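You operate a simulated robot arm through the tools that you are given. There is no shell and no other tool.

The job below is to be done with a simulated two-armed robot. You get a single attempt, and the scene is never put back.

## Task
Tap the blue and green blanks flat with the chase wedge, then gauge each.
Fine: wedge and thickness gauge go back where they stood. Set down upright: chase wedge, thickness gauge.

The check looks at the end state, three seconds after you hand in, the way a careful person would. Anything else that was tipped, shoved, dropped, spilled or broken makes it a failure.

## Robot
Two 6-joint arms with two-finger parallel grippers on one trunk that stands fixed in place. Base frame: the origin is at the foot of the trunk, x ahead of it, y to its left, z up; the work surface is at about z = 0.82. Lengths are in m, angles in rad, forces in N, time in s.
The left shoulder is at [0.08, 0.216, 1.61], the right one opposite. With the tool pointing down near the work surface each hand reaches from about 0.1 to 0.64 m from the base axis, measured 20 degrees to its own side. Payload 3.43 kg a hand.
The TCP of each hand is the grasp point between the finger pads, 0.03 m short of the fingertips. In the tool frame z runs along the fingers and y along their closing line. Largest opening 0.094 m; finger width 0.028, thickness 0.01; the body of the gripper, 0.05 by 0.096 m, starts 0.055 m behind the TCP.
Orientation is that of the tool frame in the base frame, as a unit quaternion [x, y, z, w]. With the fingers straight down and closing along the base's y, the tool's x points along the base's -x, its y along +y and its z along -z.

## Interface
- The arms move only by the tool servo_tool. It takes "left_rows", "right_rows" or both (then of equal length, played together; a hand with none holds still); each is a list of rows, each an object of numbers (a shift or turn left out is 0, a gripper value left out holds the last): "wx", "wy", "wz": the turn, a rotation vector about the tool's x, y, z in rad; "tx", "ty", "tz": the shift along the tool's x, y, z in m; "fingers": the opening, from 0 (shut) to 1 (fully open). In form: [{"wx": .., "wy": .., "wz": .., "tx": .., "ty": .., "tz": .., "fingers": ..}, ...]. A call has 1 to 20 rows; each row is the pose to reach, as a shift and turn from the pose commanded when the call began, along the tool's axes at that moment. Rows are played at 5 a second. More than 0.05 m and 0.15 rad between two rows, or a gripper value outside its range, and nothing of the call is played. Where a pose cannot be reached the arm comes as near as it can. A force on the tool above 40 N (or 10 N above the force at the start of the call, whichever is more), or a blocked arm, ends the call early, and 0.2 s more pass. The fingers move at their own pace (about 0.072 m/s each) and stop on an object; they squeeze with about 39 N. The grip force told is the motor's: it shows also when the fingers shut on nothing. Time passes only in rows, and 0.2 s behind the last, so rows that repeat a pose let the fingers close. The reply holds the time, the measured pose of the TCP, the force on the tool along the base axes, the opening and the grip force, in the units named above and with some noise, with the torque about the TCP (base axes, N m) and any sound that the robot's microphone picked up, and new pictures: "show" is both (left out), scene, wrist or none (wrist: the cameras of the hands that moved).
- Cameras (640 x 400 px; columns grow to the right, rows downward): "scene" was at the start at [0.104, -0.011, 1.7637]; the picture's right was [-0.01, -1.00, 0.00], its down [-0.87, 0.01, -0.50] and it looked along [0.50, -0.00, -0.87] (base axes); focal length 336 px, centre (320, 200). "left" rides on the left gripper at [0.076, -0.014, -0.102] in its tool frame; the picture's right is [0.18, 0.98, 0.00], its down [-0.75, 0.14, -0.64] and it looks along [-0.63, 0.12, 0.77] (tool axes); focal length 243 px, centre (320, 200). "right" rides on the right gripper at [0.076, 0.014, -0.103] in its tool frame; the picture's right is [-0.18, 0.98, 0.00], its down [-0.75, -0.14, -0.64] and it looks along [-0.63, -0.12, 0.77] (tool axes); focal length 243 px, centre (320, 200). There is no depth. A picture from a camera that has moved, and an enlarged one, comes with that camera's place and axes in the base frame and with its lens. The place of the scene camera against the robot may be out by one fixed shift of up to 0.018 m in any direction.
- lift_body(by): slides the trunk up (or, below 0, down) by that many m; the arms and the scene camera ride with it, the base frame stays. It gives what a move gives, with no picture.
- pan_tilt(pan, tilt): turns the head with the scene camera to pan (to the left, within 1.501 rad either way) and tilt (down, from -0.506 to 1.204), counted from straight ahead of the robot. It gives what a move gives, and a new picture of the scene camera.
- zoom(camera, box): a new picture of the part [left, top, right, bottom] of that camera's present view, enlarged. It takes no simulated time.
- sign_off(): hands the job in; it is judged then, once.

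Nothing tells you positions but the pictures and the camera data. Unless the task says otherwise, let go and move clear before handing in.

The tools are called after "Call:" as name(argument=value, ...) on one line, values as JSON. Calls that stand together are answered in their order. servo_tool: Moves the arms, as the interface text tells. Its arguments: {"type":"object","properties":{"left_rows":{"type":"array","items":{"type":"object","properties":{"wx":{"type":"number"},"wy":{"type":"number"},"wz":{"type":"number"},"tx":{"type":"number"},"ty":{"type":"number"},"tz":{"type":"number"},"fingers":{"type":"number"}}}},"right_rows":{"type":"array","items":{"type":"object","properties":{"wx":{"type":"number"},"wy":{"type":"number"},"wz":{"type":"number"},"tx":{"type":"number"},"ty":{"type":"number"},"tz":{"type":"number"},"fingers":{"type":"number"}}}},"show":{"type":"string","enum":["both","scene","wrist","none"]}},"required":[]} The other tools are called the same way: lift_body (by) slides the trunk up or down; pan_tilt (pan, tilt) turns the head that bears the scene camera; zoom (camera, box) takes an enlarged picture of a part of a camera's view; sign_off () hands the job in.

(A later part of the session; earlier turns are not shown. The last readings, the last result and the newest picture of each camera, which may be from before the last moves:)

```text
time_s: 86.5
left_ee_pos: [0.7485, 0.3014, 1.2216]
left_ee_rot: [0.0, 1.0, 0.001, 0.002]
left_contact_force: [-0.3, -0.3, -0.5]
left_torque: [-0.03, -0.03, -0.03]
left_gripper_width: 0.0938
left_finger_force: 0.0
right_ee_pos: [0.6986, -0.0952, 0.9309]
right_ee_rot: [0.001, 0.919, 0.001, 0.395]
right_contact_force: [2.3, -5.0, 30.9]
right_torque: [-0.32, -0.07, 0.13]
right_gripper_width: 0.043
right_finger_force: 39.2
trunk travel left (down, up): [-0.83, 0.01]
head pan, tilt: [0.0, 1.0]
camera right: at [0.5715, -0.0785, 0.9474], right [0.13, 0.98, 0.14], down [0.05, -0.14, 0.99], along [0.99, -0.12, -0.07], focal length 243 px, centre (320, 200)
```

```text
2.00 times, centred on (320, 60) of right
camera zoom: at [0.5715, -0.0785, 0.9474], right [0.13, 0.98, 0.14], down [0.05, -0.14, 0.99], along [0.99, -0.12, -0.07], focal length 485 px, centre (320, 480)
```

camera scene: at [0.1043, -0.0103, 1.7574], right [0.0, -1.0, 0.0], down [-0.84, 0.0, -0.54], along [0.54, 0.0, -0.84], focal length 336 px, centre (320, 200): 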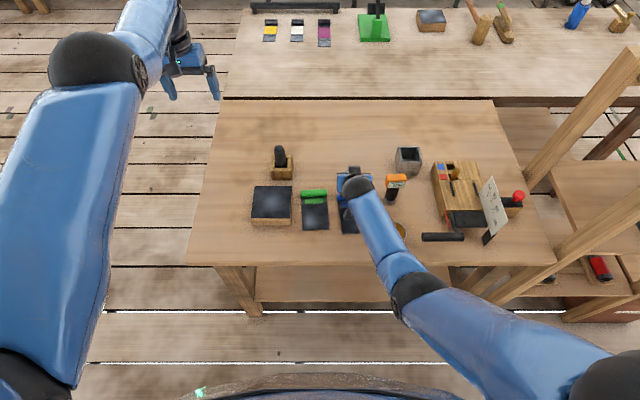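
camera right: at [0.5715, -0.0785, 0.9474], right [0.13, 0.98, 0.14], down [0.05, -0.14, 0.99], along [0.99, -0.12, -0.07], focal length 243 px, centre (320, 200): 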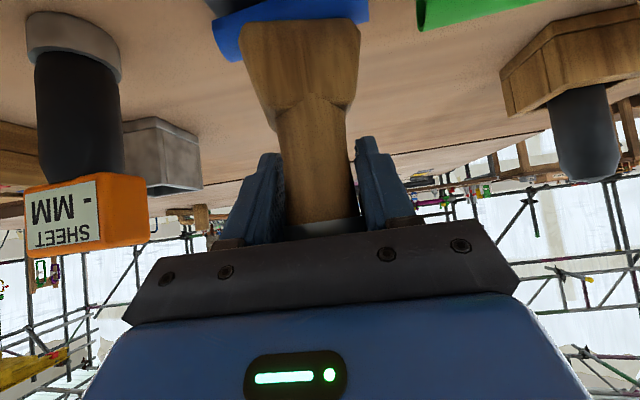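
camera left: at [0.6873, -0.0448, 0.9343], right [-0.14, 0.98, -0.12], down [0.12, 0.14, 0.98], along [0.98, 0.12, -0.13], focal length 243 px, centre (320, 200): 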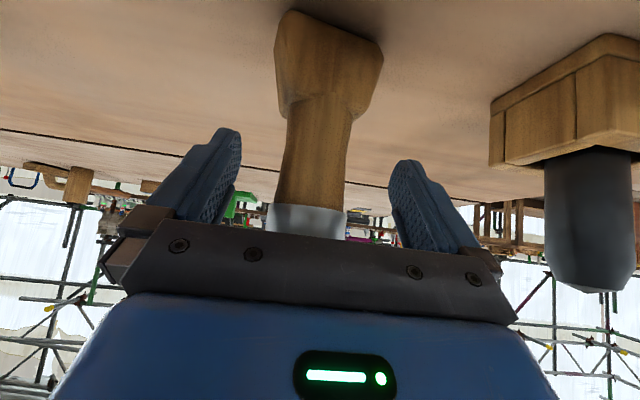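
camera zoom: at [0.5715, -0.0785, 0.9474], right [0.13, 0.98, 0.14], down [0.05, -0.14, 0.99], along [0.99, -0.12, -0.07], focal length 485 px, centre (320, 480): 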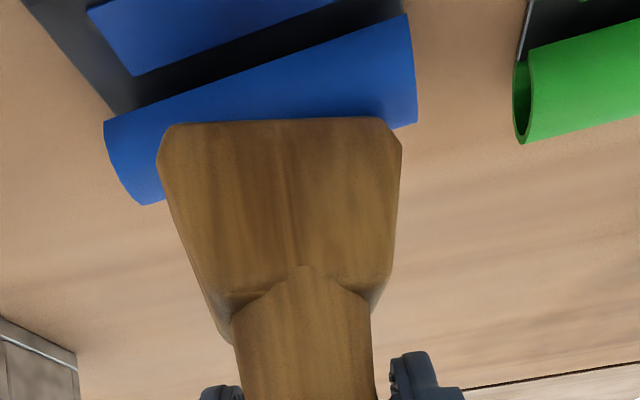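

The wedge slipped a few millimetres in the grip and the curl did not give, so I'll stop pressing. I'll lift off, move aside and compare the blue blank with the green one.

Call:
servo_tool(right_rows=[{"tx": -0.01, "tz": -0.01}, {"tx": -0.035, "tz": -0.034}, {"tx": -0.065, "tz": -0.063}, {"tx": -0.095, "tz": -0.074, "ty": -0.01}, {"tx": -0.115, "tz": -0.068, "ty": 0.0}, {"tx": -0.14, "tz": -0.05}, {"tx": -0.165, "tz": -0.03}, {"tx": -0.165, "tz": -0.03}], show="wrist")

Call:
zoom(camera="scene", box=[295, 180, 385, 250])

```text
time_s: 88.3
left_ee_pos: [0.7522, 0.3003, 1.2194]
left_ee_rot: [0.0, 1.0, 0.0, 0.0]
left_contact_force: [0.4, 0.2, -0.1]
left_torque: [0.0, -0.01, 0.03]
left_gripper_width: 0.0943
left_finger_force: 0.0
right_ee_pos: [0.7918, -0.0959, 1.0643]
right_ee_rot: [0.001, 0.921, -0.001, 0.39]
right_contact_force: [-0.5, -0.2, -1.9]
right_torque: [-0.01, 0.02, 0.04]
right_gripper_width: 0.0425
right_finger_force: 39.5
trunk travel left (down, up): [-0.83, 0.01]
head pan, tilt: [0.0, 1.0]
camera right: at [0.6648, -0.0794, 1.0811], right [0.13, 0.98, 0.13], down [0.06, -0.14, 0.99], along [0.99, -0.12, -0.08], focal length 243 px, centre (320, 200)
```

right: 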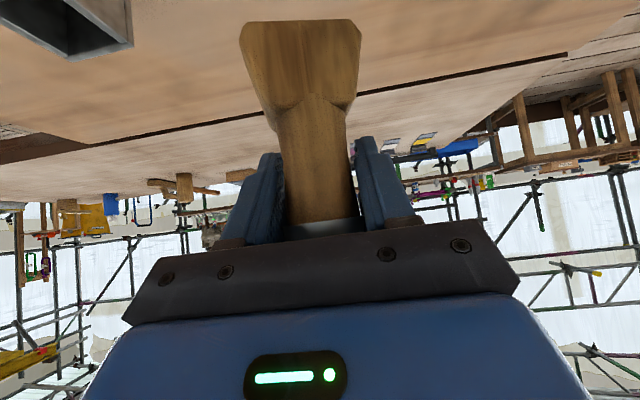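

```text
5.71 times, centred on (340, 215) of scene
camera zoom: at [0.1082, -0.0105, 1.7569], right [0.0, -1.0, 0.0], down [-0.84, 0.0, -0.54], along [0.54, 0.0, -0.84], focal length 1920 px, centre (206, 114)
```

zoom: 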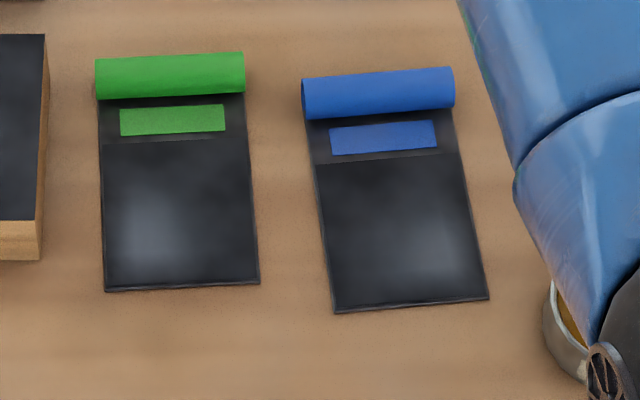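

Neither blank has changed or shifted. The slow press had almost no impact, so I'll make a quicker tap on the blue plate: first return above it.

Call:
servo_tool(right_rows=[{"tx": 0.025, "ty": -0.003, "tz": -0.0258}, {"tx": 0.05, "ty": -0.006, "tz": -0.0517}, {"tx": 0.075, "ty": -0.009, "tz": -0.0775}, {"tx": 0.1, "ty": -0.012, "tz": -0.1034}, {"tx": 0.1253, "ty": -0.014, "tz": -0.1292}, {"tx": 0.1507, "ty": -0.014, "tz": -0.1045}, {"tx": 0.1761, "ty": -0.014, "tz": -0.08}, {"tx": 0.2016, "ty": -0.014, "tz": -0.0552}, {"tx": 0.2016, "ty": -0.014, "tz": -0.0552}], show="none")

Call:
servo_tool(right_rows=[{"tx": 0.018, "tz": 0.0174}, {"tx": 0.0373, "tz": 0.0362}, {"tx": 0.018, "tz": 0.0174}, {"tx": 0.0, "tz": 0.0}, {"tx": 0.0, "tz": 0.0}], show="wrist")

```text
time_s: 90.3
left_ee_pos: [0.7508, 0.301, 1.2198]
left_ee_rot: [0.0, 1.0, 0.0, 0.0]
left_contact_force: [0.6, 0.4, -0.2]
left_torque: [0.02, -0.04, 0.01]
left_gripper_width: 0.0936
left_finger_force: 0.1
right_ee_pos: [0.6124, -0.1077, 0.9585]
right_ee_rot: [0.001, 0.921, -0.001, 0.39]
right_contact_force: [0.5, -0.1, -1.3]
right_torque: [0.0, -0.03, -0.03]
right_gripper_width: 0.0428
right_finger_force: 39.5
trunk travel left (down, up): [-0.83, 0.01]
head pan, tilt: [0.0, 1.0]
```

```text
time_s: 91.5
left_ee_pos: [0.7525, 0.3005, 1.2192]
left_ee_rot: [0.0, 1.0, 0.0, -0.001]
left_contact_force: [0.2, 0.5, -0.1]
left_torque: [-0.01, -0.03, -0.02]
left_gripper_width: 0.0939
left_finger_force: 0.1
right_ee_pos: [0.611, -0.1086, 0.9573]
right_ee_rot: [0.001, 0.921, 0.0, 0.39]
right_contact_force: [0.2, -0.9, -1.5]
right_torque: [-0.05, -0.01, 0.02]
right_gripper_width: 0.0422
right_finger_force: 38.8
trunk travel left (down, up): [-0.83, 0.01]
head pan, tilt: [0.0, 1.0]
camera right: at [0.4844, -0.093, 0.9745], right [0.13, 0.98, 0.13], down [0.06, -0.14, 0.99], along [0.99, -0.12, -0.08], focal length 243 px, centre (320, 200)
```

right: 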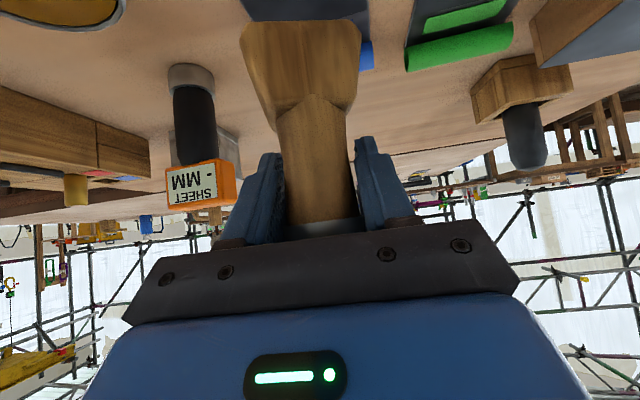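

There's no sign that it touched. I'll repeat a little deeper.

Call:
servo_tool(right_rows=[{"tx": 0.018, "tz": 0.0174}, {"tx": 0.0409, "tz": 0.0397}, {"tx": 0.0409, "tz": 0.0397}], show="wrist")

Call:
zoom(camera="right", box=[160, 0, 480, 120])

```text
time_s: 92.3
left_ee_pos: [0.7489, 0.3017, 1.2219]
left_ee_rot: [0.0, 1.0, 0.001, 0.001]
left_contact_force: [-0.4, 0.9, -0.5]
left_torque: [-0.01, -0.02, 0.0]
left_gripper_width: 0.0939
left_finger_force: 0.1
right_ee_pos: [0.6135, -0.1073, 0.9078]
right_ee_rot: [0.001, 0.917, 0.001, 0.398]
right_contact_force: [5.9, -1.8, 32.6]
right_torque: [-0.23, -0.24, 0.03]
right_gripper_width: 0.0424
right_finger_force: 39.1
trunk travel left (down, up): [-0.83, 0.01]
head pan, tilt: [0.0, 1.0]
camera right: at [0.4863, -0.0922, 0.9231], right [0.13, 0.98, 0.14], down [0.05, -0.14, 0.99], along [0.99, -0.12, -0.06], focal length 243 px, centre (320, 200)
```

right: 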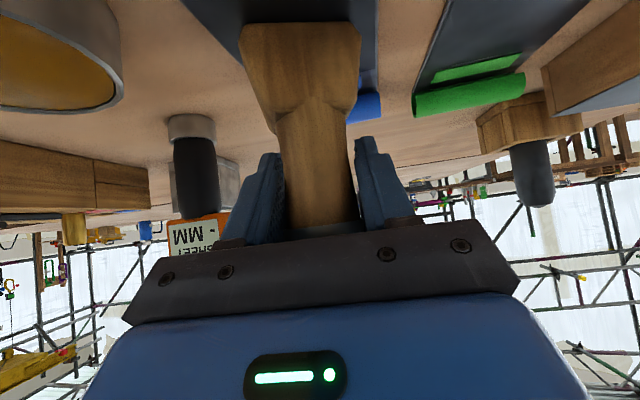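

```text
2.00 times, centred on (320, 60) of right
camera zoom: at [0.4863, -0.0922, 0.9231], right [0.13, 0.98, 0.14], down [0.05, -0.14, 0.99], along [0.99, -0.12, -0.06], focal length 485 px, centre (320, 480)
```

zoom: 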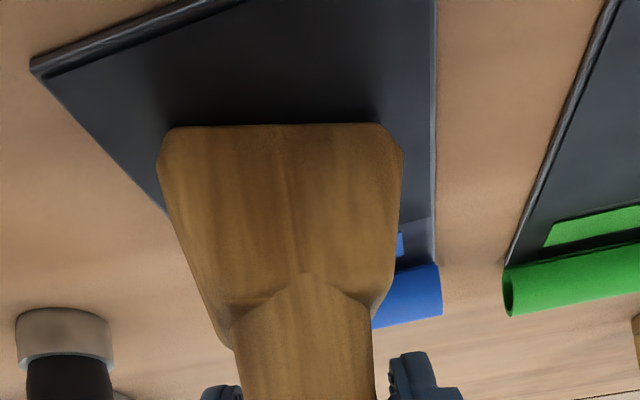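

It's touching at 32 N with no visible effect. Perhaps several distinct taps are needed, so I'll do a series of short ones here.

Call:
servo_tool(right_rows=[{"tx": -0.0158, "tz": -0.0153}, {"tx": -0.0014, "tz": -0.0014}, {"tx": -0.0158, "tz": -0.0153}, {"tx": -0.0014, "tz": -0.0014}, {"tx": -0.0158, "tz": -0.0153}, {"tx": -0.0014, "tz": -0.0014}, {"tx": -0.0158, "tz": -0.0153}, {"tx": -0.0409, "tz": -0.0397}, {"tx": -0.0409, "tz": -0.0397}], show="both")

Call:
zoom(camera="right", box=[160, 0, 480, 120])

Call:
zoom(camera="scene", box=[295, 180, 385, 250])

```text
time_s: 94.3
left_ee_pos: [0.7519, 0.3015, 1.2197]
left_ee_rot: [0.0, 1.0, 0.001, -0.001]
left_contact_force: [-0.6, -0.1, -0.5]
left_torque: [-0.02, 0.02, 0.01]
left_gripper_width: 0.094
left_finger_force: 0.0
right_ee_pos: [0.6107, -0.1099, 0.9571]
right_ee_rot: [0.001, 0.921, 0.0, 0.39]
right_contact_force: [-0.1, -0.6, 0.0]
right_torque: [-0.02, -0.01, 0.0]
right_gripper_width: 0.0424
right_finger_force: 39.1
trunk travel left (down, up): [-0.83, 0.01]
head pan, tilt: [0.0, 1.0]
camera scene: at [0.1068, -0.0104, 1.757], right [0.0, -1.0, 0.0], down [-0.84, 0.0, -0.54], along [0.54, 0.0, -0.84], focal length 336 px, centre (320, 200)
camera right: at [0.4843, -0.0931, 0.9748], right [0.13, 0.98, 0.13], down [0.06, -0.14, 0.99], along [0.99, -0.12, -0.08], focal length 243 px, centre (320, 200)
```

scene: 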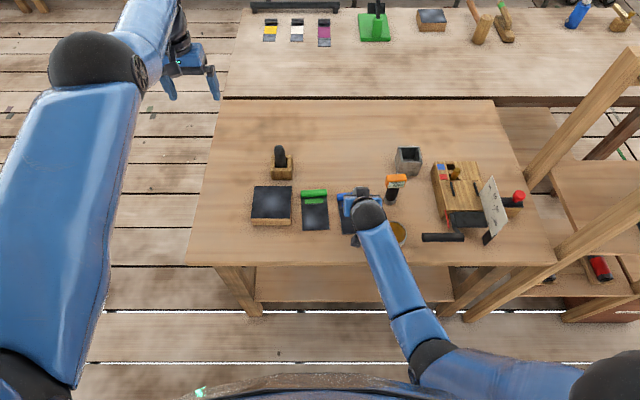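
right: 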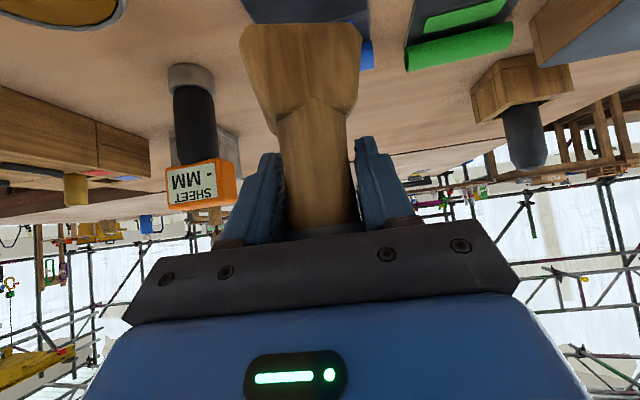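

```text
2.00 times, centred on (320, 60) of right
camera zoom: at [0.4843, -0.0931, 0.9748], right [0.13, 0.98, 0.13], down [0.06, -0.14, 0.99], along [0.99, -0.12, -0.08], focal length 485 px, centre (320, 480)
```

zoom: 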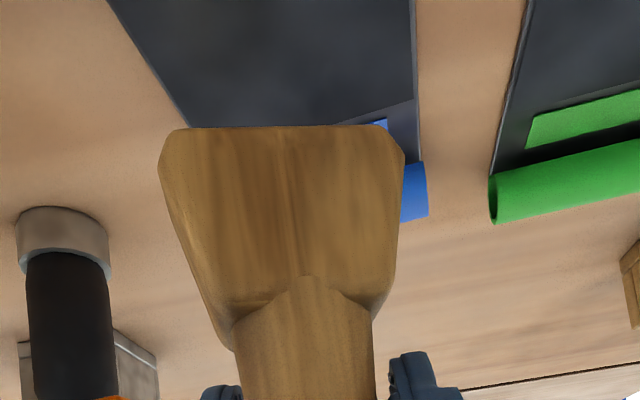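

```text
5.71 times, centred on (340, 215) of scene
camera zoom: at [0.1068, -0.0104, 1.757], right [0.0, -1.0, 0.0], down [-0.84, 0.0, -0.54], along [0.54, 0.0, -0.84], focal length 1920 px, centre (206, 114)
```

zoom: 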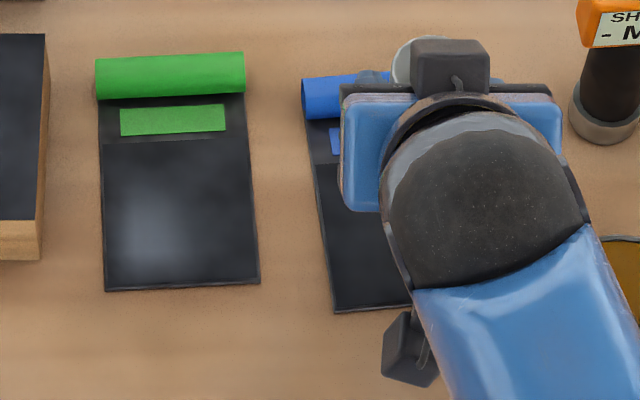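

I'll move the hand off to the far side to get an unobstructed view of the blue blank.

Call:
servo_tool(right_rows=[{"tx": -0.03, "tz": -0.03}, {"tx": -0.06, "tz": -0.06}, {"tx": -0.09, "tz": -0.04}, {"tx": -0.12, "tz": -0.01}, {"tx": -0.15, "tz": 0.02}, {"tx": -0.18, "tz": 0.045}, {"tx": -0.18, "tz": 0.045}], show="none")

Call:
zoom(camera="scene", box=[295, 180, 385, 250])

Call:
zoom(camera="scene", box=[335, 185, 375, 240])

```text
time_s: 95.9
left_ee_pos: [0.7527, 0.3019, 1.2184]
left_ee_rot: [0.0, 1.0, 0.001, -0.001]
left_contact_force: [0.0, 0.6, -0.3]
left_torque: [-0.02, 0.0, 0.01]
left_gripper_width: 0.0941
left_finger_force: 0.0
right_ee_pos: [0.7703, -0.1088, 1.0549]
right_ee_rot: [0.001, 0.921, 0.0, 0.39]
right_contact_force: [0.2, 0.2, -1.6]
right_torque: [0.03, 0.05, -0.02]
right_gripper_width: 0.0423
right_finger_force: 39.0
trunk travel left (down, up): [-0.83, 0.01]
head pan, tilt: [0.0, 1.0]
```

```text
5.71 times, centred on (340, 215) of scene
camera zoom: at [0.108, -0.0104, 1.7569], right [0.0, -1.0, 0.0], down [-0.84, 0.0, -0.54], along [0.54, 0.0, -0.84], focal length 1920 px, centre (206, 114)
```

zoom: 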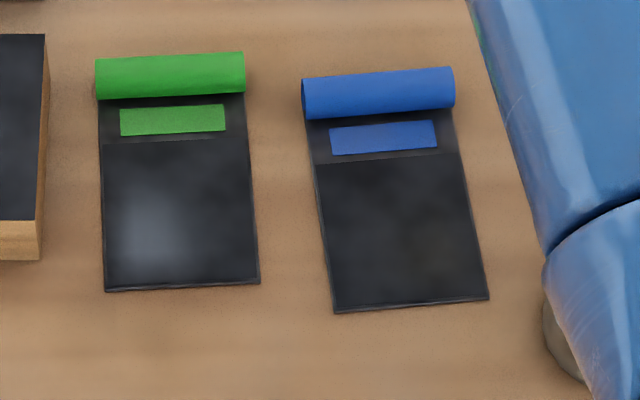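

```text
7.27 times, centred on (355, 212) of scene
camera zoom: at [0.108, -0.0104, 1.7569], right [0.0, -1.0, 0.0], down [-0.84, 0.0, -0.54], along [0.54, 0.0, -0.84], focal length 2444 px, centre (66, 109)
```

zoom: 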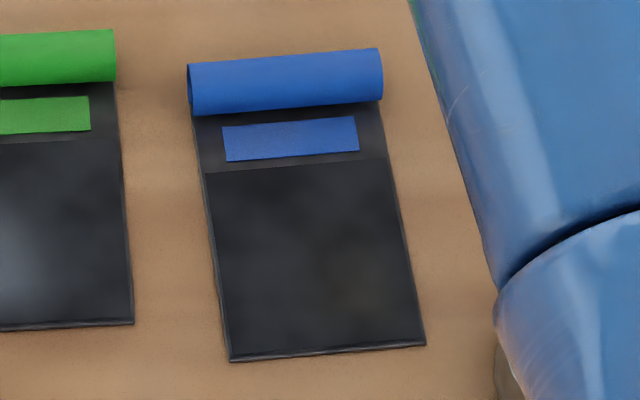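

The pale patch on blue has vanished, so it has been tapped flat: the patch was the bulge, and repeated taps did it. Next is green: I'll lower the trunk a little to keep the elbow bent and move over the green patch.

Call:
lift_body(by=-0.05)

Call:
servo_tool(right_rows=[{"tx": 0.0176, "ty": 0.022, "tz": -0.0182}, {"tx": 0.0353, "ty": 0.045, "tz": -0.0364}, {"tx": 0.0529, "ty": 0.067, "tz": -0.0546}, {"tx": 0.0705, "ty": 0.089, "tz": -0.0727}, {"tx": 0.0882, "ty": 0.112, "tz": -0.0909}, {"tx": 0.1058, "ty": 0.134, "tz": -0.1091}, {"tx": 0.1237, "ty": 0.134, "tz": -0.0917}, {"tx": 0.1417, "ty": 0.134, "tz": -0.0743}, {"tx": 0.1417, "ty": 0.134, "tz": -0.0743}])

Call:
zoom(camera="right", box=[160, 0, 480, 120])

Call:
zoom(camera="scene", box=[260, 150, 400, 260])

```text
time_s: 96.9
left_ee_pos: [0.7522, 0.3017, 1.1689]
left_ee_rot: [0.001, 1.0, 0.001, 0.0]
left_contact_force: [0.2, -0.8, 1.2]
left_torque: [-0.01, -0.01, 0.02]
left_gripper_width: 0.0938
left_finger_force: 0.3
right_ee_pos: [0.7674, -0.1092, 1.0072]
right_ee_rot: [0.001, 0.921, 0.0, 0.39]
right_contact_force: [-0.2, 0.8, -0.9]
right_torque: [0.0, 0.0, 0.04]
right_gripper_width: 0.0423
right_finger_force: 39.3
trunk travel left (down, up): [-0.78, 0.06]
head pan, tilt: [0.0, 1.0]
```

```text
time_s: 98.9
left_ee_pos: [0.7514, 0.3021, 1.1695]
left_ee_rot: [0.0, 1.0, 0.001, -0.001]
left_contact_force: [-0.1, 0.4, -0.4]
left_torque: [0.0, -0.01, -0.05]
left_gripper_width: 0.0942
left_finger_force: 0.0
right_ee_pos: [0.6163, 0.0262, 0.9559]
right_ee_rot: [0.001, 0.921, 0.0, 0.39]
right_contact_force: [-0.2, 0.1, -1.9]
right_torque: [0.02, -0.02, -0.01]
right_gripper_width: 0.0423
right_finger_force: 39.0
trunk travel left (down, up): [-0.78, 0.06]
head pan, tilt: [0.0, 1.0]
camera scene: at [0.1071, -0.01, 1.707], right [0.0, -1.0, 0.0], down [-0.84, 0.0, -0.54], along [0.54, 0.0, -0.84], focal length 336 px, centre (320, 200)
camera right: at [0.4893, 0.041, 0.9735], right [0.13, 0.98, 0.13], down [0.06, -0.14, 0.99], along [0.99, -0.12, -0.08], focal length 243 px, centre (320, 200)
```

scene: 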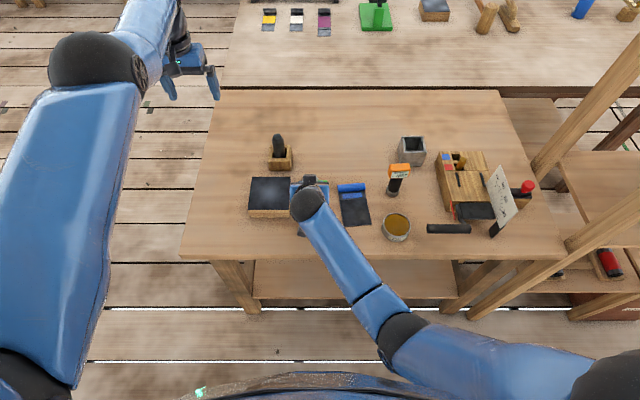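
right: 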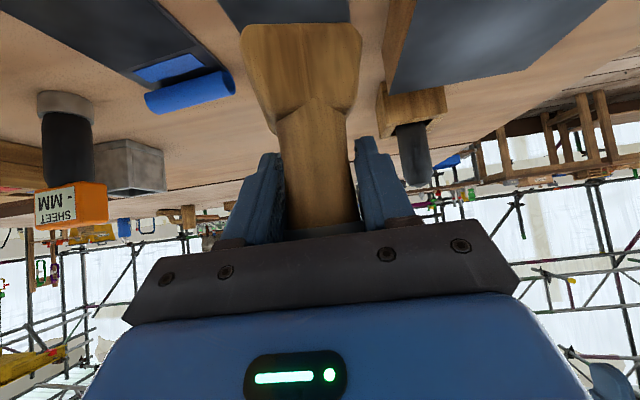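

```text
2.00 times, centred on (320, 60) of right
camera zoom: at [0.4893, 0.041, 0.9735], right [0.13, 0.98, 0.13], down [0.06, -0.14, 0.99], along [0.99, -0.12, -0.08], focal length 485 px, centre (320, 480)
```

zoom: 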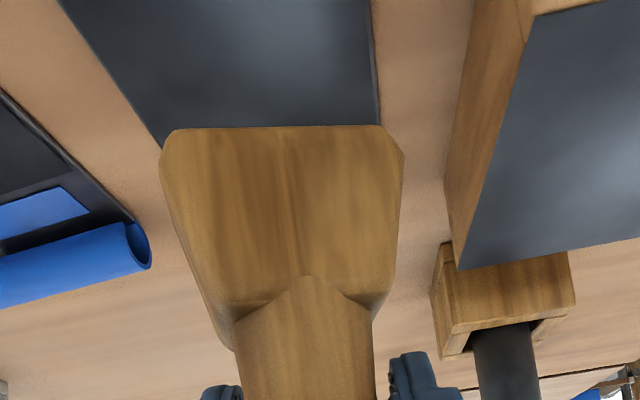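

```text
3.64 times, centred on (330, 205) of scene
camera zoom: at [0.1071, -0.01, 1.707], right [0.0, -1.0, 0.0], down [-0.84, 0.0, -0.54], along [0.54, 0.0, -0.84], focal length 1222 px, centre (284, 182)
```

zoom: 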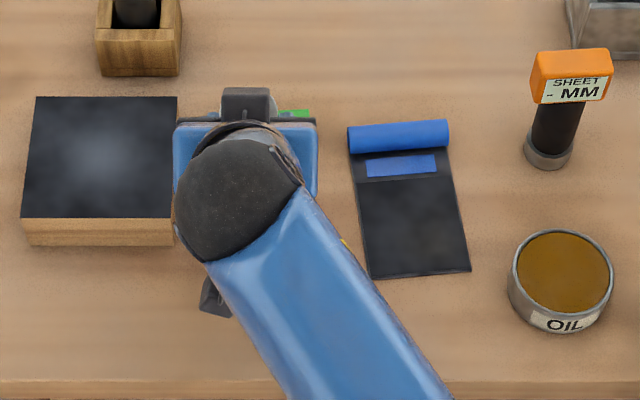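

I'm over the green plate, clear of the block. I'll run the same tap series here.

Call:
servo_tool(right_rows=[{"tx": 0.0215, "tz": 0.0209}, {"tx": 0.0373, "tz": 0.0362}, {"tx": 0.023, "tz": 0.0223}, {"tx": 0.0373, "tz": 0.0362}, {"tx": 0.023, "tz": 0.0223}, {"tx": 0.0373, "tz": 0.0362}, {"tx": 0.023, "tz": 0.0223}, {"tx": 0.0373, "tz": 0.0362}, {"tx": 0.023, "tz": 0.0223}, {"tx": 0.0373, "tz": 0.0362}], show="wrist")

```text
time_s: 101.1
left_ee_pos: [0.751, 0.3016, 1.1699]
left_ee_rot: [0.0, 1.0, 0.001, 0.0]
left_contact_force: [-0.2, -0.1, -0.3]
left_torque: [0.02, -0.01, -0.01]
left_gripper_width: 0.094
left_finger_force: 0.0
right_ee_pos: [0.6187, 0.0263, 0.9072]
right_ee_rot: [0.001, 0.919, 0.001, 0.393]
right_contact_force: [3.3, 0.1, 7.1]
right_torque: [-0.09, -0.35, 0.05]
right_gripper_width: 0.0428
right_finger_force: 38.7
trunk travel left (down, up): [-0.78, 0.06]
head pan, tilt: [0.0, 1.0]
camera right: at [0.4914, 0.0416, 0.9236], right [0.13, 0.98, 0.14], down [0.06, -0.14, 0.99], along [0.99, -0.12, -0.07], focal length 243 px, centre (320, 200)
```

right: 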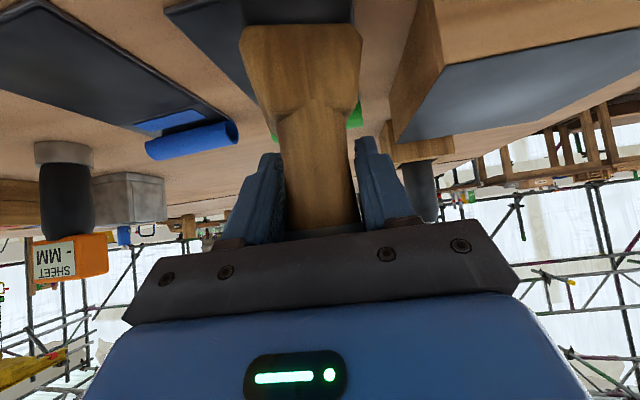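

Contact was at about 7 N. I'll lift and move to the far side to check the green blank.

Call:
servo_tool(right_rows=[{"tx": -0.03, "tz": -0.03}, {"tx": -0.06, "tz": -0.06}, {"tx": -0.085, "tz": -0.055, "ty": -0.03}, {"tx": -0.11, "tz": -0.04, "ty": -0.06}, {"tx": -0.135, "tz": -0.02, "ty": -0.09}, {"tx": -0.16, "tz": 0.0, "ty": -0.12}, {"tx": -0.18, "tz": 0.02, "ty": -0.135}, {"tx": -0.18, "tz": 0.02, "ty": -0.135}], show="none")

Call:
zoom(camera="scene", box=[280, 160, 400, 240])

```text
time_s: 102.9
left_ee_pos: [0.7523, 0.3023, 1.1694]
left_ee_rot: [0.001, 1.0, 0.001, -0.001]
left_contact_force: [0.8, 0.2, 1.2]
left_torque: [0.02, -0.01, 0.01]
left_gripper_width: 0.0942
left_finger_force: 0.2
right_ee_pos: [0.7581, -0.1108, 1.0183]
right_ee_rot: [0.0, 0.921, 0.001, 0.39]
right_contact_force: [0.3, -0.2, -2.6]
right_torque: [0.04, 0.0, -0.02]
right_gripper_width: 0.0426
right_finger_force: 39.7
trunk travel left (down, up): [-0.78, 0.06]
head pan, tilt: [0.0, 1.0]
```

```text
5.00 times, centred on (340, 200) of scene
camera zoom: at [0.1077, -0.01, 1.7069], right [0.0, -1.0, 0.0], down [-0.84, 0.0, -0.54], along [0.54, 0.0, -0.84], focal length 1680 px, centre (220, 200)
```

zoom: 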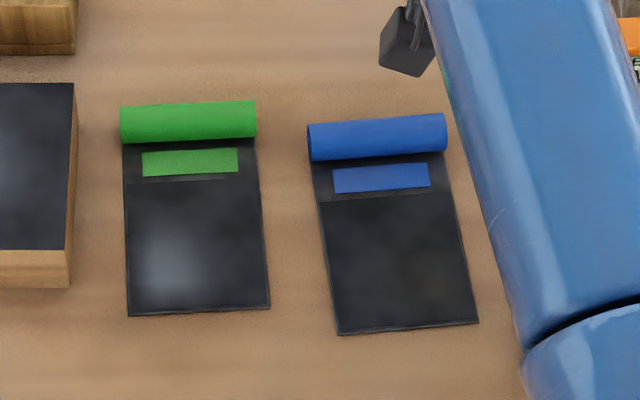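

Green still shows its patch; those taps were weaker because the wedge had slid up a little in the grip. I'll go back, slightly closer to the patch, and tap a few millimetres deeper.

Call:
servo_tool(right_rows=[{"tx": 0.0165, "ty": 0.023, "tz": -0.017}, {"tx": 0.033, "ty": 0.047, "tz": -0.034}, {"tx": 0.0494, "ty": 0.07, "tz": -0.051}, {"tx": 0.0659, "ty": 0.093, "tz": -0.068}, {"tx": 0.0823, "ty": 0.117, "tz": -0.085}, {"tx": 0.0988, "ty": 0.14, "tz": -0.102}, {"tx": 0.1214, "ty": 0.14, "tz": -0.08}, {"tx": 0.144, "ty": 0.14, "tz": -0.0582}, {"tx": 0.144, "ty": 0.14, "tz": -0.0582}], show="none")

Call:
servo_tool(right_rows=[{"tx": 0.0215, "tz": 0.0209}, {"tx": 0.0425, "tz": 0.041}, {"tx": 0.0425, "tz": 0.041}], show="none")

```text
time_s: 104.9
left_ee_pos: [0.753, 0.3018, 1.1693]
left_ee_rot: [0.0, 1.0, 0.0, 0.001]
left_contact_force: [0.3, 1.1, 0.8]
left_torque: [0.0, 0.0, 0.0]
left_gripper_width: 0.0941
left_finger_force: 0.0
right_ee_pos: [0.6143, 0.0305, 0.9547]
right_ee_rot: [0.002, 0.921, -0.001, 0.389]
right_contact_force: [-0.4, 0.3, -2.2]
right_torque: [-0.02, 0.01, 0.02]
right_gripper_width: 0.0425
right_finger_force: 39.3
trunk travel left (down, up): [-0.78, 0.06]
head pan, tilt: [0.0, 1.0]
```

```text
time_s: 105.7
left_ee_pos: [0.7492, 0.3011, 1.1718]
left_ee_rot: [-0.001, 1.0, 0.001, 0.001]
left_contact_force: [-0.4, 0.0, 0.2]
left_torque: [0.02, 0.04, 0.0]
left_gripper_width: 0.094
left_finger_force: 0.0
right_ee_pos: [0.6152, 0.0326, 0.9051]
right_ee_rot: [0.001, 0.917, 0.001, 0.398]
right_contact_force: [5.0, 0.0, 34.3]
right_torque: [-0.36, -0.05, 0.15]
right_gripper_width: 0.0431
right_finger_force: 39.2
trunk travel left (down, up): [-0.78, 0.06]
head pan, tilt: [0.0, 1.0]
```

That pressed with 34 N. I'll follow with the short tap series as on blue, then lift and look.

Call:
servo_tool(right_rows=[{"tx": -0.0158, "tz": -0.0153}, {"tx": -0.0014, "tz": -0.0014}, {"tx": -0.0158, "tz": -0.0153}, {"tx": -0.0014, "tz": -0.0014}, {"tx": -0.0158, "tz": -0.0153}, {"tx": -0.0014, "tz": -0.0014}, {"tx": -0.0158, "tz": -0.0153}, {"tx": -0.0409, "tz": -0.0397}, {"tx": -0.07, "tz": -0.065}], show="none")

Call:
servo_tool(right_rows=[{"tx": -0.025, "tz": 0.005, "ty": -0.03}, {"tx": -0.05, "tz": 0.02, "ty": -0.06}, {"tx": -0.075, "tz": 0.04, "ty": -0.09}, {"tx": -0.1, "tz": 0.06, "ty": -0.12}, {"tx": -0.12, "tz": 0.08, "ty": -0.14}, {"tx": -0.12, "tz": 0.08, "ty": -0.14}], show="wrist")

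Call:
zoom(camera="scene", box=[280, 160, 400, 240])

```text
time_s: 107.7
left_ee_pos: [0.7514, 0.3009, 1.1692]
left_ee_rot: [0.0, 1.0, 0.001, 0.0]
left_contact_force: [0.6, -0.2, 0.2]
left_torque: [0.05, 0.01, 0.01]
left_gripper_width: 0.0939
left_finger_force: 0.0
right_ee_pos: [0.6169, 0.0303, 0.9937]
right_ee_rot: [0.001, 0.921, -0.001, 0.39]
right_contact_force: [-0.3, -0.8, -0.5]
right_torque: [0.03, 0.06, 0.0]
right_gripper_width: 0.0426
right_finger_force: 38.7
trunk travel left (down, up): [-0.78, 0.06]
head pan, tilt: [0.0, 1.0]
```

```text
time_s: 109.1
left_ee_pos: [0.752, 0.3023, 1.1695]
left_ee_rot: [-0.001, 1.0, 0.0, 0.0]
left_contact_force: [0.1, 0.1, -0.3]
left_torque: [-0.02, -0.01, 0.0]
left_gripper_width: 0.0939
left_finger_force: 0.1
right_ee_pos: [0.7573, -0.1101, 1.0235]
right_ee_rot: [0.001, 0.921, 0.0, 0.389]
right_contact_force: [0.2, 0.7, -1.6]
right_torque: [0.02, -0.02, -0.01]
right_gripper_width: 0.0426
right_finger_force: 39.0
trunk travel left (down, up): [-0.78, 0.06]
head pan, tilt: [0.0, 1.0]
camera right: at [0.6306, -0.0949, 1.0405], right [0.13, 0.98, 0.13], down [0.06, -0.14, 0.99], along [0.99, -0.12, -0.08], focal length 243 px, centre (320, 200)
```

right: 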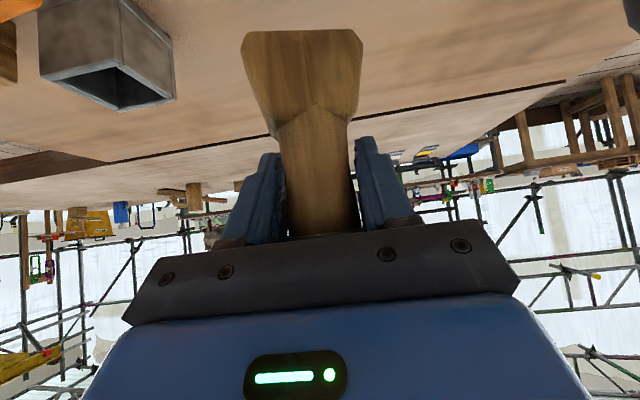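

```text
5.00 times, centred on (340, 200) of scene
camera zoom: at [0.1074, -0.0101, 1.707], right [0.0, -1.0, 0.0], down [-0.84, 0.0, -0.54], along [0.54, 0.0, -0.84], focal length 1680 px, centre (220, 200)
```

zoom: 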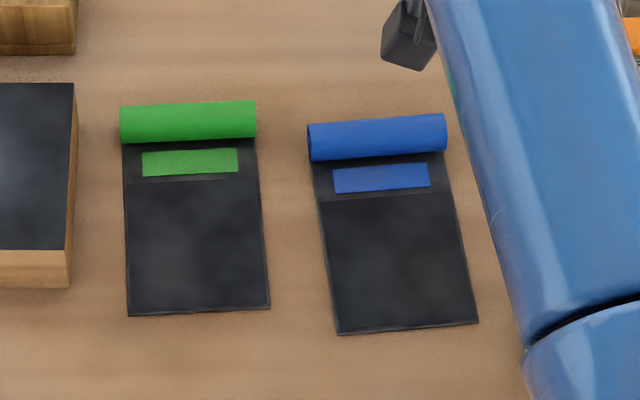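

Both pale patches are gone, so both blanks are flat. Now I'll return the wedge: first to above its original spot, with a small turn to restore its heading.

Call:
servo_tool(right_rows=[{"tx": -0.0218, "tz": 0.0008, "ty": 0.015, "wx": -0.0225, "wz": -0.0219}, {"tx": -0.0437, "tz": 0.0016, "ty": 0.03, "wx": -0.045, "wz": -0.0437}, {"tx": -0.0655, "tz": 0.0025, "ty": 0.045, "wx": -0.0676, "wz": -0.0656}, {"tx": -0.0874, "tz": 0.0033, "ty": 0.06, "wx": -0.09, "wz": -0.0874}, {"tx": -0.0874, "tz": 0.0033, "ty": 0.0761, "wx": -0.1127, "wz": -0.1093}, {"tx": -0.0874, "tz": 0.0033, "ty": 0.0761, "wx": -0.1127, "wz": -0.1093}])

Call:
zoom(camera="right", box=[160, 0, 480, 230])

```text
time_s: 110.5
left_ee_pos: [0.7536, 0.3005, 1.1692]
left_ee_rot: [0.0, 1.0, 0.001, -0.001]
left_contact_force: [0.6, 0.3, 0.0]
left_torque: [-0.01, 0.01, 0.0]
left_gripper_width: 0.0941
left_finger_force: 0.1
right_ee_pos: [0.8188, -0.0344, 1.0846]
right_ee_rot: [-0.071, 0.918, 0.03, 0.388]
right_contact_force: [-0.2, -1.0, -1.8]
right_torque: [-0.01, -0.01, 0.0]
right_gripper_width: 0.0426
right_finger_force: 38.8
trunk travel left (down, up): [-0.78, 0.06]
head pan, tilt: [0.0, 1.0]
camera scene: at [0.1074, -0.0104, 1.707], right [0.0, -1.0, 0.0], down [-0.84, 0.0, -0.54], along [0.54, 0.0, -0.84], focal length 336 px, centre (320, 200)
camera right: at [0.6923, -0.0386, 1.1016], right [-0.03, 0.99, 0.13], down [0.08, -0.13, 0.99], along [1.0, 0.04, -0.08], focal length 243 px, centre (320, 200)
```

scene: 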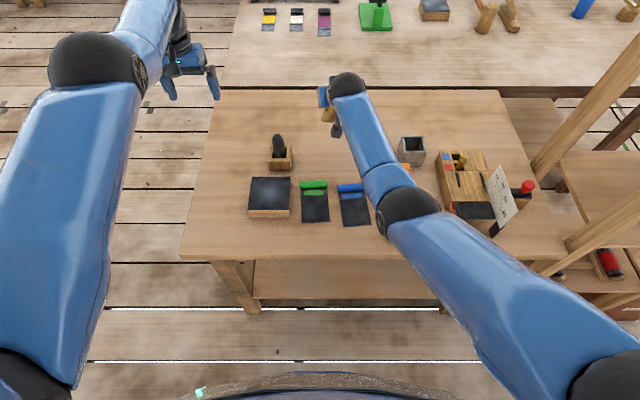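
right: 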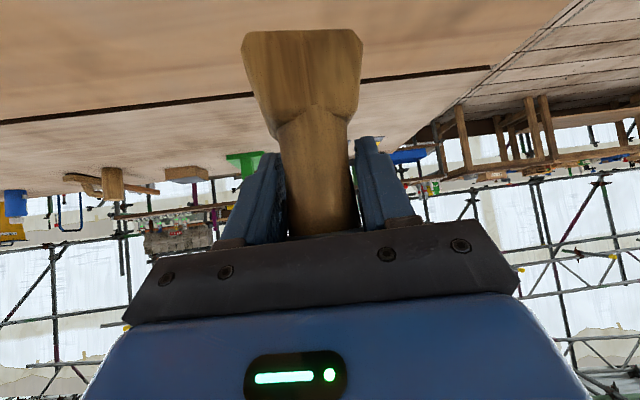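

```text
1.74 times, centred on (320, 115) of right
camera zoom: at [0.6923, -0.0386, 1.1016], right [-0.03, 0.99, 0.13], down [0.08, -0.13, 0.99], along [1.0, 0.04, -0.08], focal length 422 px, centre (320, 348)
```

zoom: 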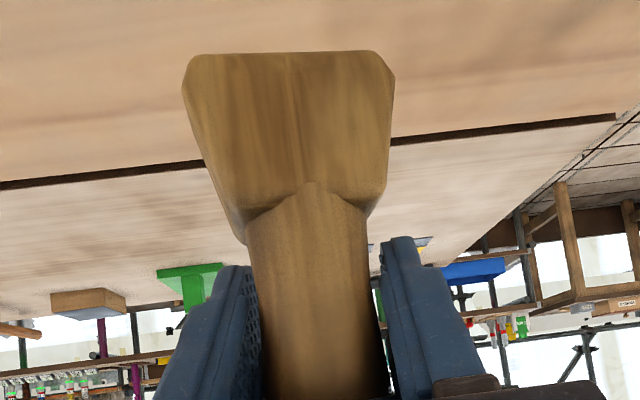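

The heading is within about 3 degrees of the original. I'll add that small correction and lower the trunk to just above contact.

Call:
servo_tool(right_rows=[{"wx": -0.018, "wz": -0.0175, "tx": -0.0005}, {"wx": -0.036, "wz": -0.035, "tx": -0.001}, {"wx": -0.036, "wz": -0.035, "tx": -0.001}], show="none")

Call:
lift_body(by=-0.175)

Call:
zoom(camera="right", box=[160, 0, 480, 230])

```text
time_s: 111.3
left_ee_pos: [0.7529, 0.3012, 1.1696]
left_ee_rot: [0.0, 1.0, 0.0, 0.0]
left_contact_force: [-0.8, 0.1, 0.3]
left_torque: [-0.02, 0.01, 0.03]
left_gripper_width: 0.094
left_finger_force: 0.1
right_ee_pos: [0.8202, -0.0345, 1.0839]
right_ee_rot: [-0.094, 0.916, 0.039, 0.388]
right_contact_force: [0.6, 0.1, -1.5]
right_torque: [-0.01, 0.02, 0.0]
right_gripper_width: 0.0423
right_finger_force: 39.2
trunk travel left (down, up): [-0.78, 0.06]
head pan, tilt: [0.0, 1.0]
```

```text
time_s: 113.2
left_ee_pos: [0.7528, 0.3007, 0.9949]
left_ee_rot: [0.0, 1.0, 0.001, -0.001]
left_contact_force: [-0.2, -0.5, 0.3]
left_torque: [-0.01, 0.01, -0.02]
left_gripper_width: 0.0939
left_finger_force: 0.1
right_ee_pos: [0.8199, -0.0346, 0.9092]
right_ee_rot: [-0.095, 0.916, 0.041, 0.388]
right_contact_force: [1.0, -0.2, -1.1]
right_torque: [-0.01, 0.01, -0.03]
right_gripper_width: 0.0424
right_finger_force: 39.1
trunk travel left (down, up): [-0.605, 0.235]
head pan, tilt: [0.0, 1.0]
```

```text
1.74 times, centred on (320, 115) of right
camera zoom: at [0.6935, -0.0449, 0.9269], right [-0.08, 0.99, 0.13], down [0.09, -0.13, 0.99], along [0.99, 0.09, -0.08], focal length 422 px, centre (320, 348)
```

zoom: 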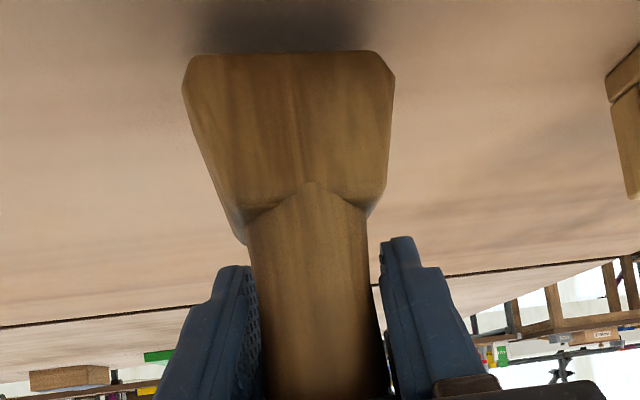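

About a centimetre of gap is left, so I'll lower in small increments.

Call:
lift_body(by=-0.008)

Call:
lift_body(by=-0.002)

```text
time_s: 113.8
left_ee_pos: [0.7511, 0.3013, 0.9858]
left_ee_rot: [0.0, 1.0, 0.001, 0.0]
left_contact_force: [-0.1, -0.3, 0.0]
left_torque: [-0.01, -0.01, 0.01]
left_gripper_width: 0.0944
left_finger_force: 0.0
right_ee_pos: [0.8211, -0.0353, 0.9003]
right_ee_rot: [-0.095, 0.916, 0.04, 0.388]
right_contact_force: [0.5, 0.7, -1.4]
right_torque: [-0.01, 0.01, 0.03]
right_gripper_width: 0.0426
right_finger_force: 38.8
trunk travel left (down, up): [-0.597, 0.243]
head pan, tilt: [0.0, 1.0]
```

```text
time_s: 114.3
left_ee_pos: [0.7514, 0.3009, 0.9847]
left_ee_rot: [0.001, 1.0, 0.001, 0.0]
left_contact_force: [-0.2, -0.1, -1.1]
left_torque: [-0.02, 0.0, -0.04]
left_gripper_width: 0.0938
left_finger_force: 0.1
right_ee_pos: [0.8203, -0.0348, 0.9003]
right_ee_rot: [-0.095, 0.915, 0.04, 0.389]
right_contact_force: [-1.4, 0.0, 2.4]
right_torque: [0.07, -0.01, 0.02]
right_gripper_width: 0.0427
right_finger_force: 39.3
trunk travel left (down, up): [-0.595, 0.245]
head pan, tilt: [0.0, 1.0]
```

The wedge is touching at 2.4 N. I'll open the fingers and lift clear with the trunk.

Call:
servo_tool(right_rows=[{"fingers": 0.55}, {"fingers": 0.7}, {"fingers": 1.0}, {"fingers": 1.0}, {"fingers": 1.0}], show="wrist")

Call:
lift_body(by=0.2)

Call:
zoom(camera="right", box=[0, 0, 640, 400])

```text
time_s: 115.5
left_ee_pos: [0.751, 0.3013, 0.984]
left_ee_rot: [0.0, 1.0, 0.001, 0.0]
left_contact_force: [0.3, -0.4, 0.5]
left_torque: [0.0, -0.02, 0.0]
left_gripper_width: 0.0939
left_finger_force: 0.1
right_ee_pos: [0.8211, -0.0343, 0.9]
right_ee_rot: [-0.094, 0.916, 0.04, 0.388]
right_contact_force: [0.2, 0.6, 0.8]
right_torque: [0.03, -0.02, -0.02]
right_gripper_width: 0.0941
right_finger_force: 0.2
trunk travel left (down, up): [-0.595, 0.245]
head pan, tilt: [0.0, 1.0]
camera right: at [0.6933, -0.0449, 0.917], right [-0.08, 0.99, 0.13], down [0.09, -0.13, 0.99], along [0.99, 0.09, -0.08], focal length 243 px, centre (320, 200)
```

right: 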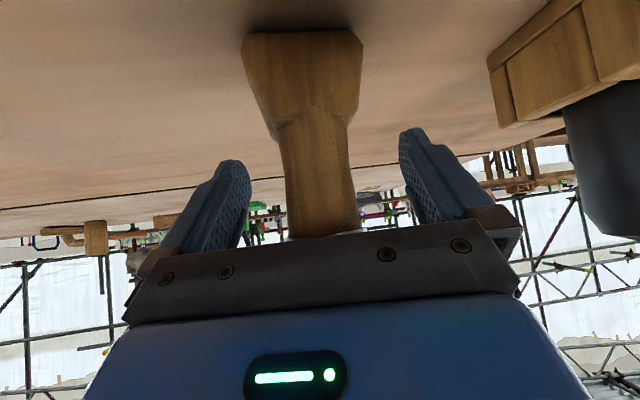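

```text
time_s: 117.7
left_ee_pos: [0.7523, 0.301, 1.1841]
left_ee_rot: [0.0, 1.0, 0.001, -0.001]
left_contact_force: [-0.1, 0.0, -0.9]
left_torque: [0.0, 0.02, -0.02]
left_gripper_width: 0.0941
left_finger_force: 0.0
right_ee_pos: [0.8211, -0.0344, 1.0993]
right_ee_rot: [-0.094, 0.916, 0.04, 0.387]
right_contact_force: [-0.1, -0.1, -0.4]
right_torque: [0.0, -0.01, 0.03]
right_gripper_width: 0.094
right_finger_force: 0.0
trunk travel left (down, up): [-0.795, 0.045]
head pan, tilt: [0.0, 1.0]
```

```text
1.00 times, centred on (320, 200) of right (not enlarged: the box is as wide or as high as the picture)
camera zoom: at [0.6935, -0.0449, 1.1168], right [-0.08, 0.99, 0.13], down [0.09, -0.13, 0.99], along [0.99, 0.09, -0.08], focal length 243 px, centre (320, 200)
```

zoom: 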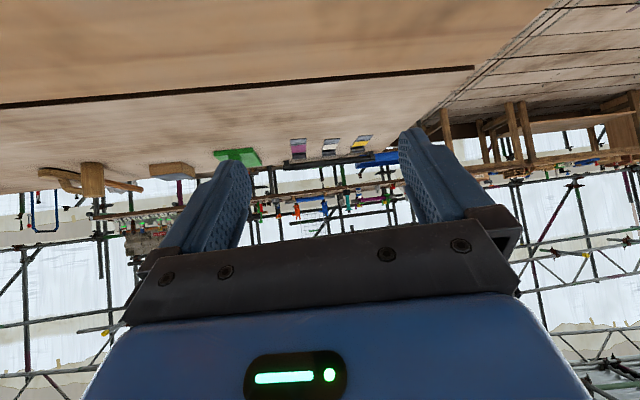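

The wedge stands free again. Next is the gauge: I'll bring the right hand in front of it at height, undoing the turn and then reducing the tilt to about 20 degrees.

Call:
servo_tool(right_rows=[{"tx": 0.0172, "ty": -0.0199, "tz": -0.0213, "wx": 0.0186, "wz": 0.018}, {"tx": 0.0344, "ty": -0.0398, "tz": -0.0427, "wx": 0.0372, "wz": 0.036}, {"tx": 0.0516, "ty": -0.0597, "tz": -0.064, "wx": 0.0557, "wz": 0.054}, {"tx": 0.0688, "ty": -0.0796, "tz": -0.0854, "wx": 0.0743, "wz": 0.072}, {"tx": 0.086, "ty": -0.0994, "tz": -0.1067, "wx": 0.0929, "wz": 0.09}, {"tx": 0.1032, "ty": -0.1193, "tz": -0.128, "wx": 0.1115, "wz": 0.108}, {"tx": 0.1204, "ty": -0.1392, "tz": -0.1494, "wx": 0.13, "wz": 0.126}, {"tx": 0.1376, "ty": -0.1591, "tz": -0.1707, "wx": 0.1486, "wz": 0.1441}, {"tx": 0.1376, "ty": -0.1591, "tz": -0.1707, "wx": 0.1486, "wz": 0.1441}])

Call:
zoom(camera="scene", box=[240, 110, 440, 240])

```text
time_s: 119.7
left_ee_pos: [0.753, 0.3024, 1.185]
left_ee_rot: [0.0, 1.0, 0.001, 0.0]
left_contact_force: [-0.6, -0.7, -0.6]
left_torque: [0.0, 0.01, 0.01]
left_gripper_width: 0.0941
left_finger_force: 0.1
right_ee_pos: [0.6375, -0.2342, 1.1196]
right_ee_rot: [0.001, 0.92, 0.0, 0.391]
right_contact_force: [0.4, 0.9, -1.2]
right_torque: [0.01, -0.01, 0.02]
right_gripper_width: 0.0939
right_finger_force: 0.1
trunk travel left (down, up): [-0.795, 0.045]
head pan, tilt: [0.0, 1.0]
camera scene: at [0.1073, -0.0104, 1.722], right [0.0, -1.0, 0.0], down [-0.84, 0.0, -0.54], along [0.54, 0.0, -0.84], focal length 336 px, centre (320, 200)
camera right: at [0.511, -0.2193, 1.1371], right [0.13, 0.98, 0.13], down [0.06, -0.14, 0.99], along [0.99, -0.12, -0.08], focal length 243 px, centre (320, 200)
```

scene: 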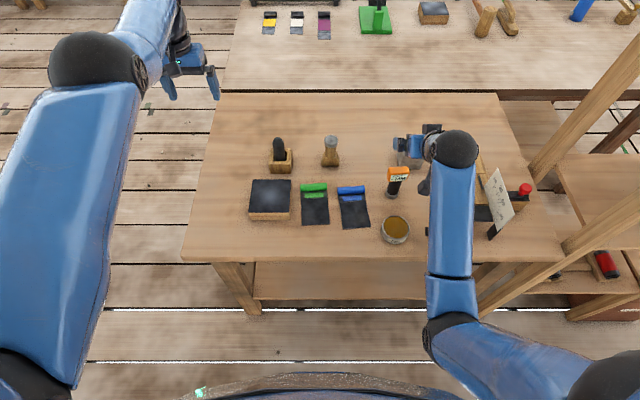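
right: 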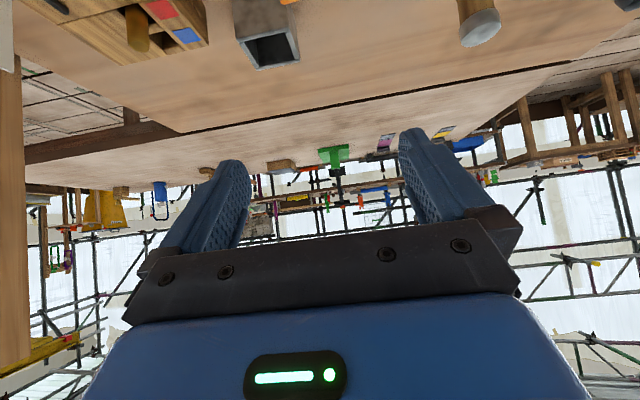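

```text
3.08 times, centred on (340, 175) of scene
camera zoom: at [0.1073, -0.0104, 1.722], right [0.0, -1.0, 0.0], down [-0.84, 0.0, -0.54], along [0.54, 0.0, -0.84], focal length 1034 px, centre (258, 277)
```

zoom: 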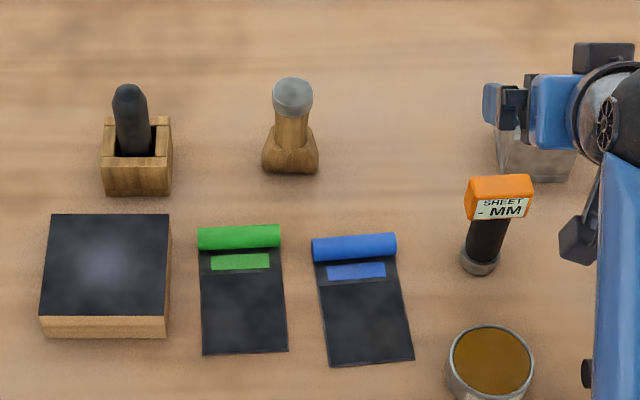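

The wedge looks upright, in place and facing as it originally did. Now I'll reduce the right hand's tilt and lower it a bit to see the gauge.

Call:
servo_tool(right_rows=[{"tx": 0.012, "tz": 0.009, "wy": 0.11}, {"tx": 0.024, "tz": 0.018, "wy": 0.22}, {"tx": 0.036, "tz": 0.027, "wy": 0.335}, {"tx": 0.0483, "tz": 0.0364, "ty": 0.002, "wy": 0.45}, {"tx": 0.0483, "tz": 0.0364, "ty": 0.002, "wy": 0.45}], show="wrist")

Call:
zoom(camera="right", box=[200, 0, 440, 150])

```text
time_s: 120.9
left_ee_pos: [0.7524, 0.3013, 1.1847]
left_ee_rot: [-0.001, 1.0, 0.0, 0.0]
left_contact_force: [-0.2, -0.8, 0.3]
left_torque: [0.01, 0.01, 0.0]
left_gripper_width: 0.094
left_finger_force: 0.0
right_ee_pos: [0.6308, -0.2321, 1.0586]
right_ee_rot: [0.001, 0.985, 0.0, 0.174]
right_contact_force: [0.6, -0.3, -0.3]
right_torque: [-0.01, -0.05, 0.0]
right_gripper_width: 0.0944
right_finger_force: 0.0
trunk travel left (down, up): [-0.795, 0.045]
head pan, tilt: [0.0, 1.0]
camera right: at [0.5248, -0.217, 1.1308], right [0.17, 0.98, 0.06], down [0.49, -0.14, 0.86], along [0.86, -0.12, -0.5], focal length 243 px, centre (320, 200)
```

right: 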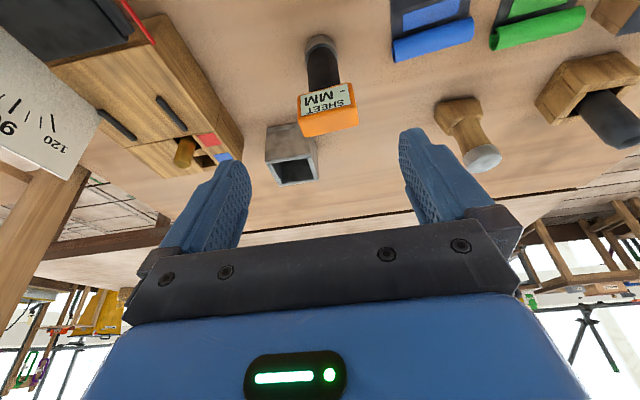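

```text
2.67 times, centred on (320, 75) of right
camera zoom: at [0.5248, -0.217, 1.1308], right [0.17, 0.98, 0.06], down [0.49, -0.14, 0.86], along [0.86, -0.12, -0.5], focal length 647 px, centre (320, 533)
```

zoom: 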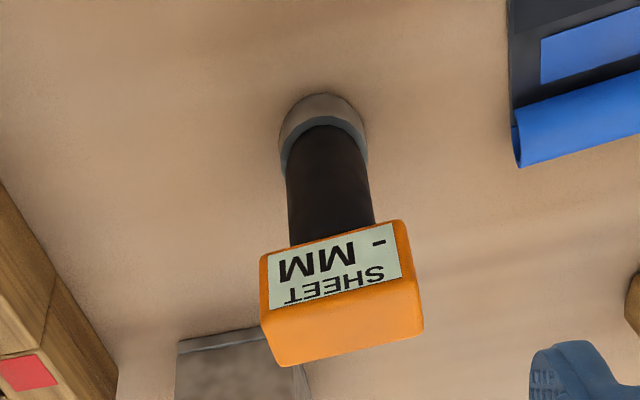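

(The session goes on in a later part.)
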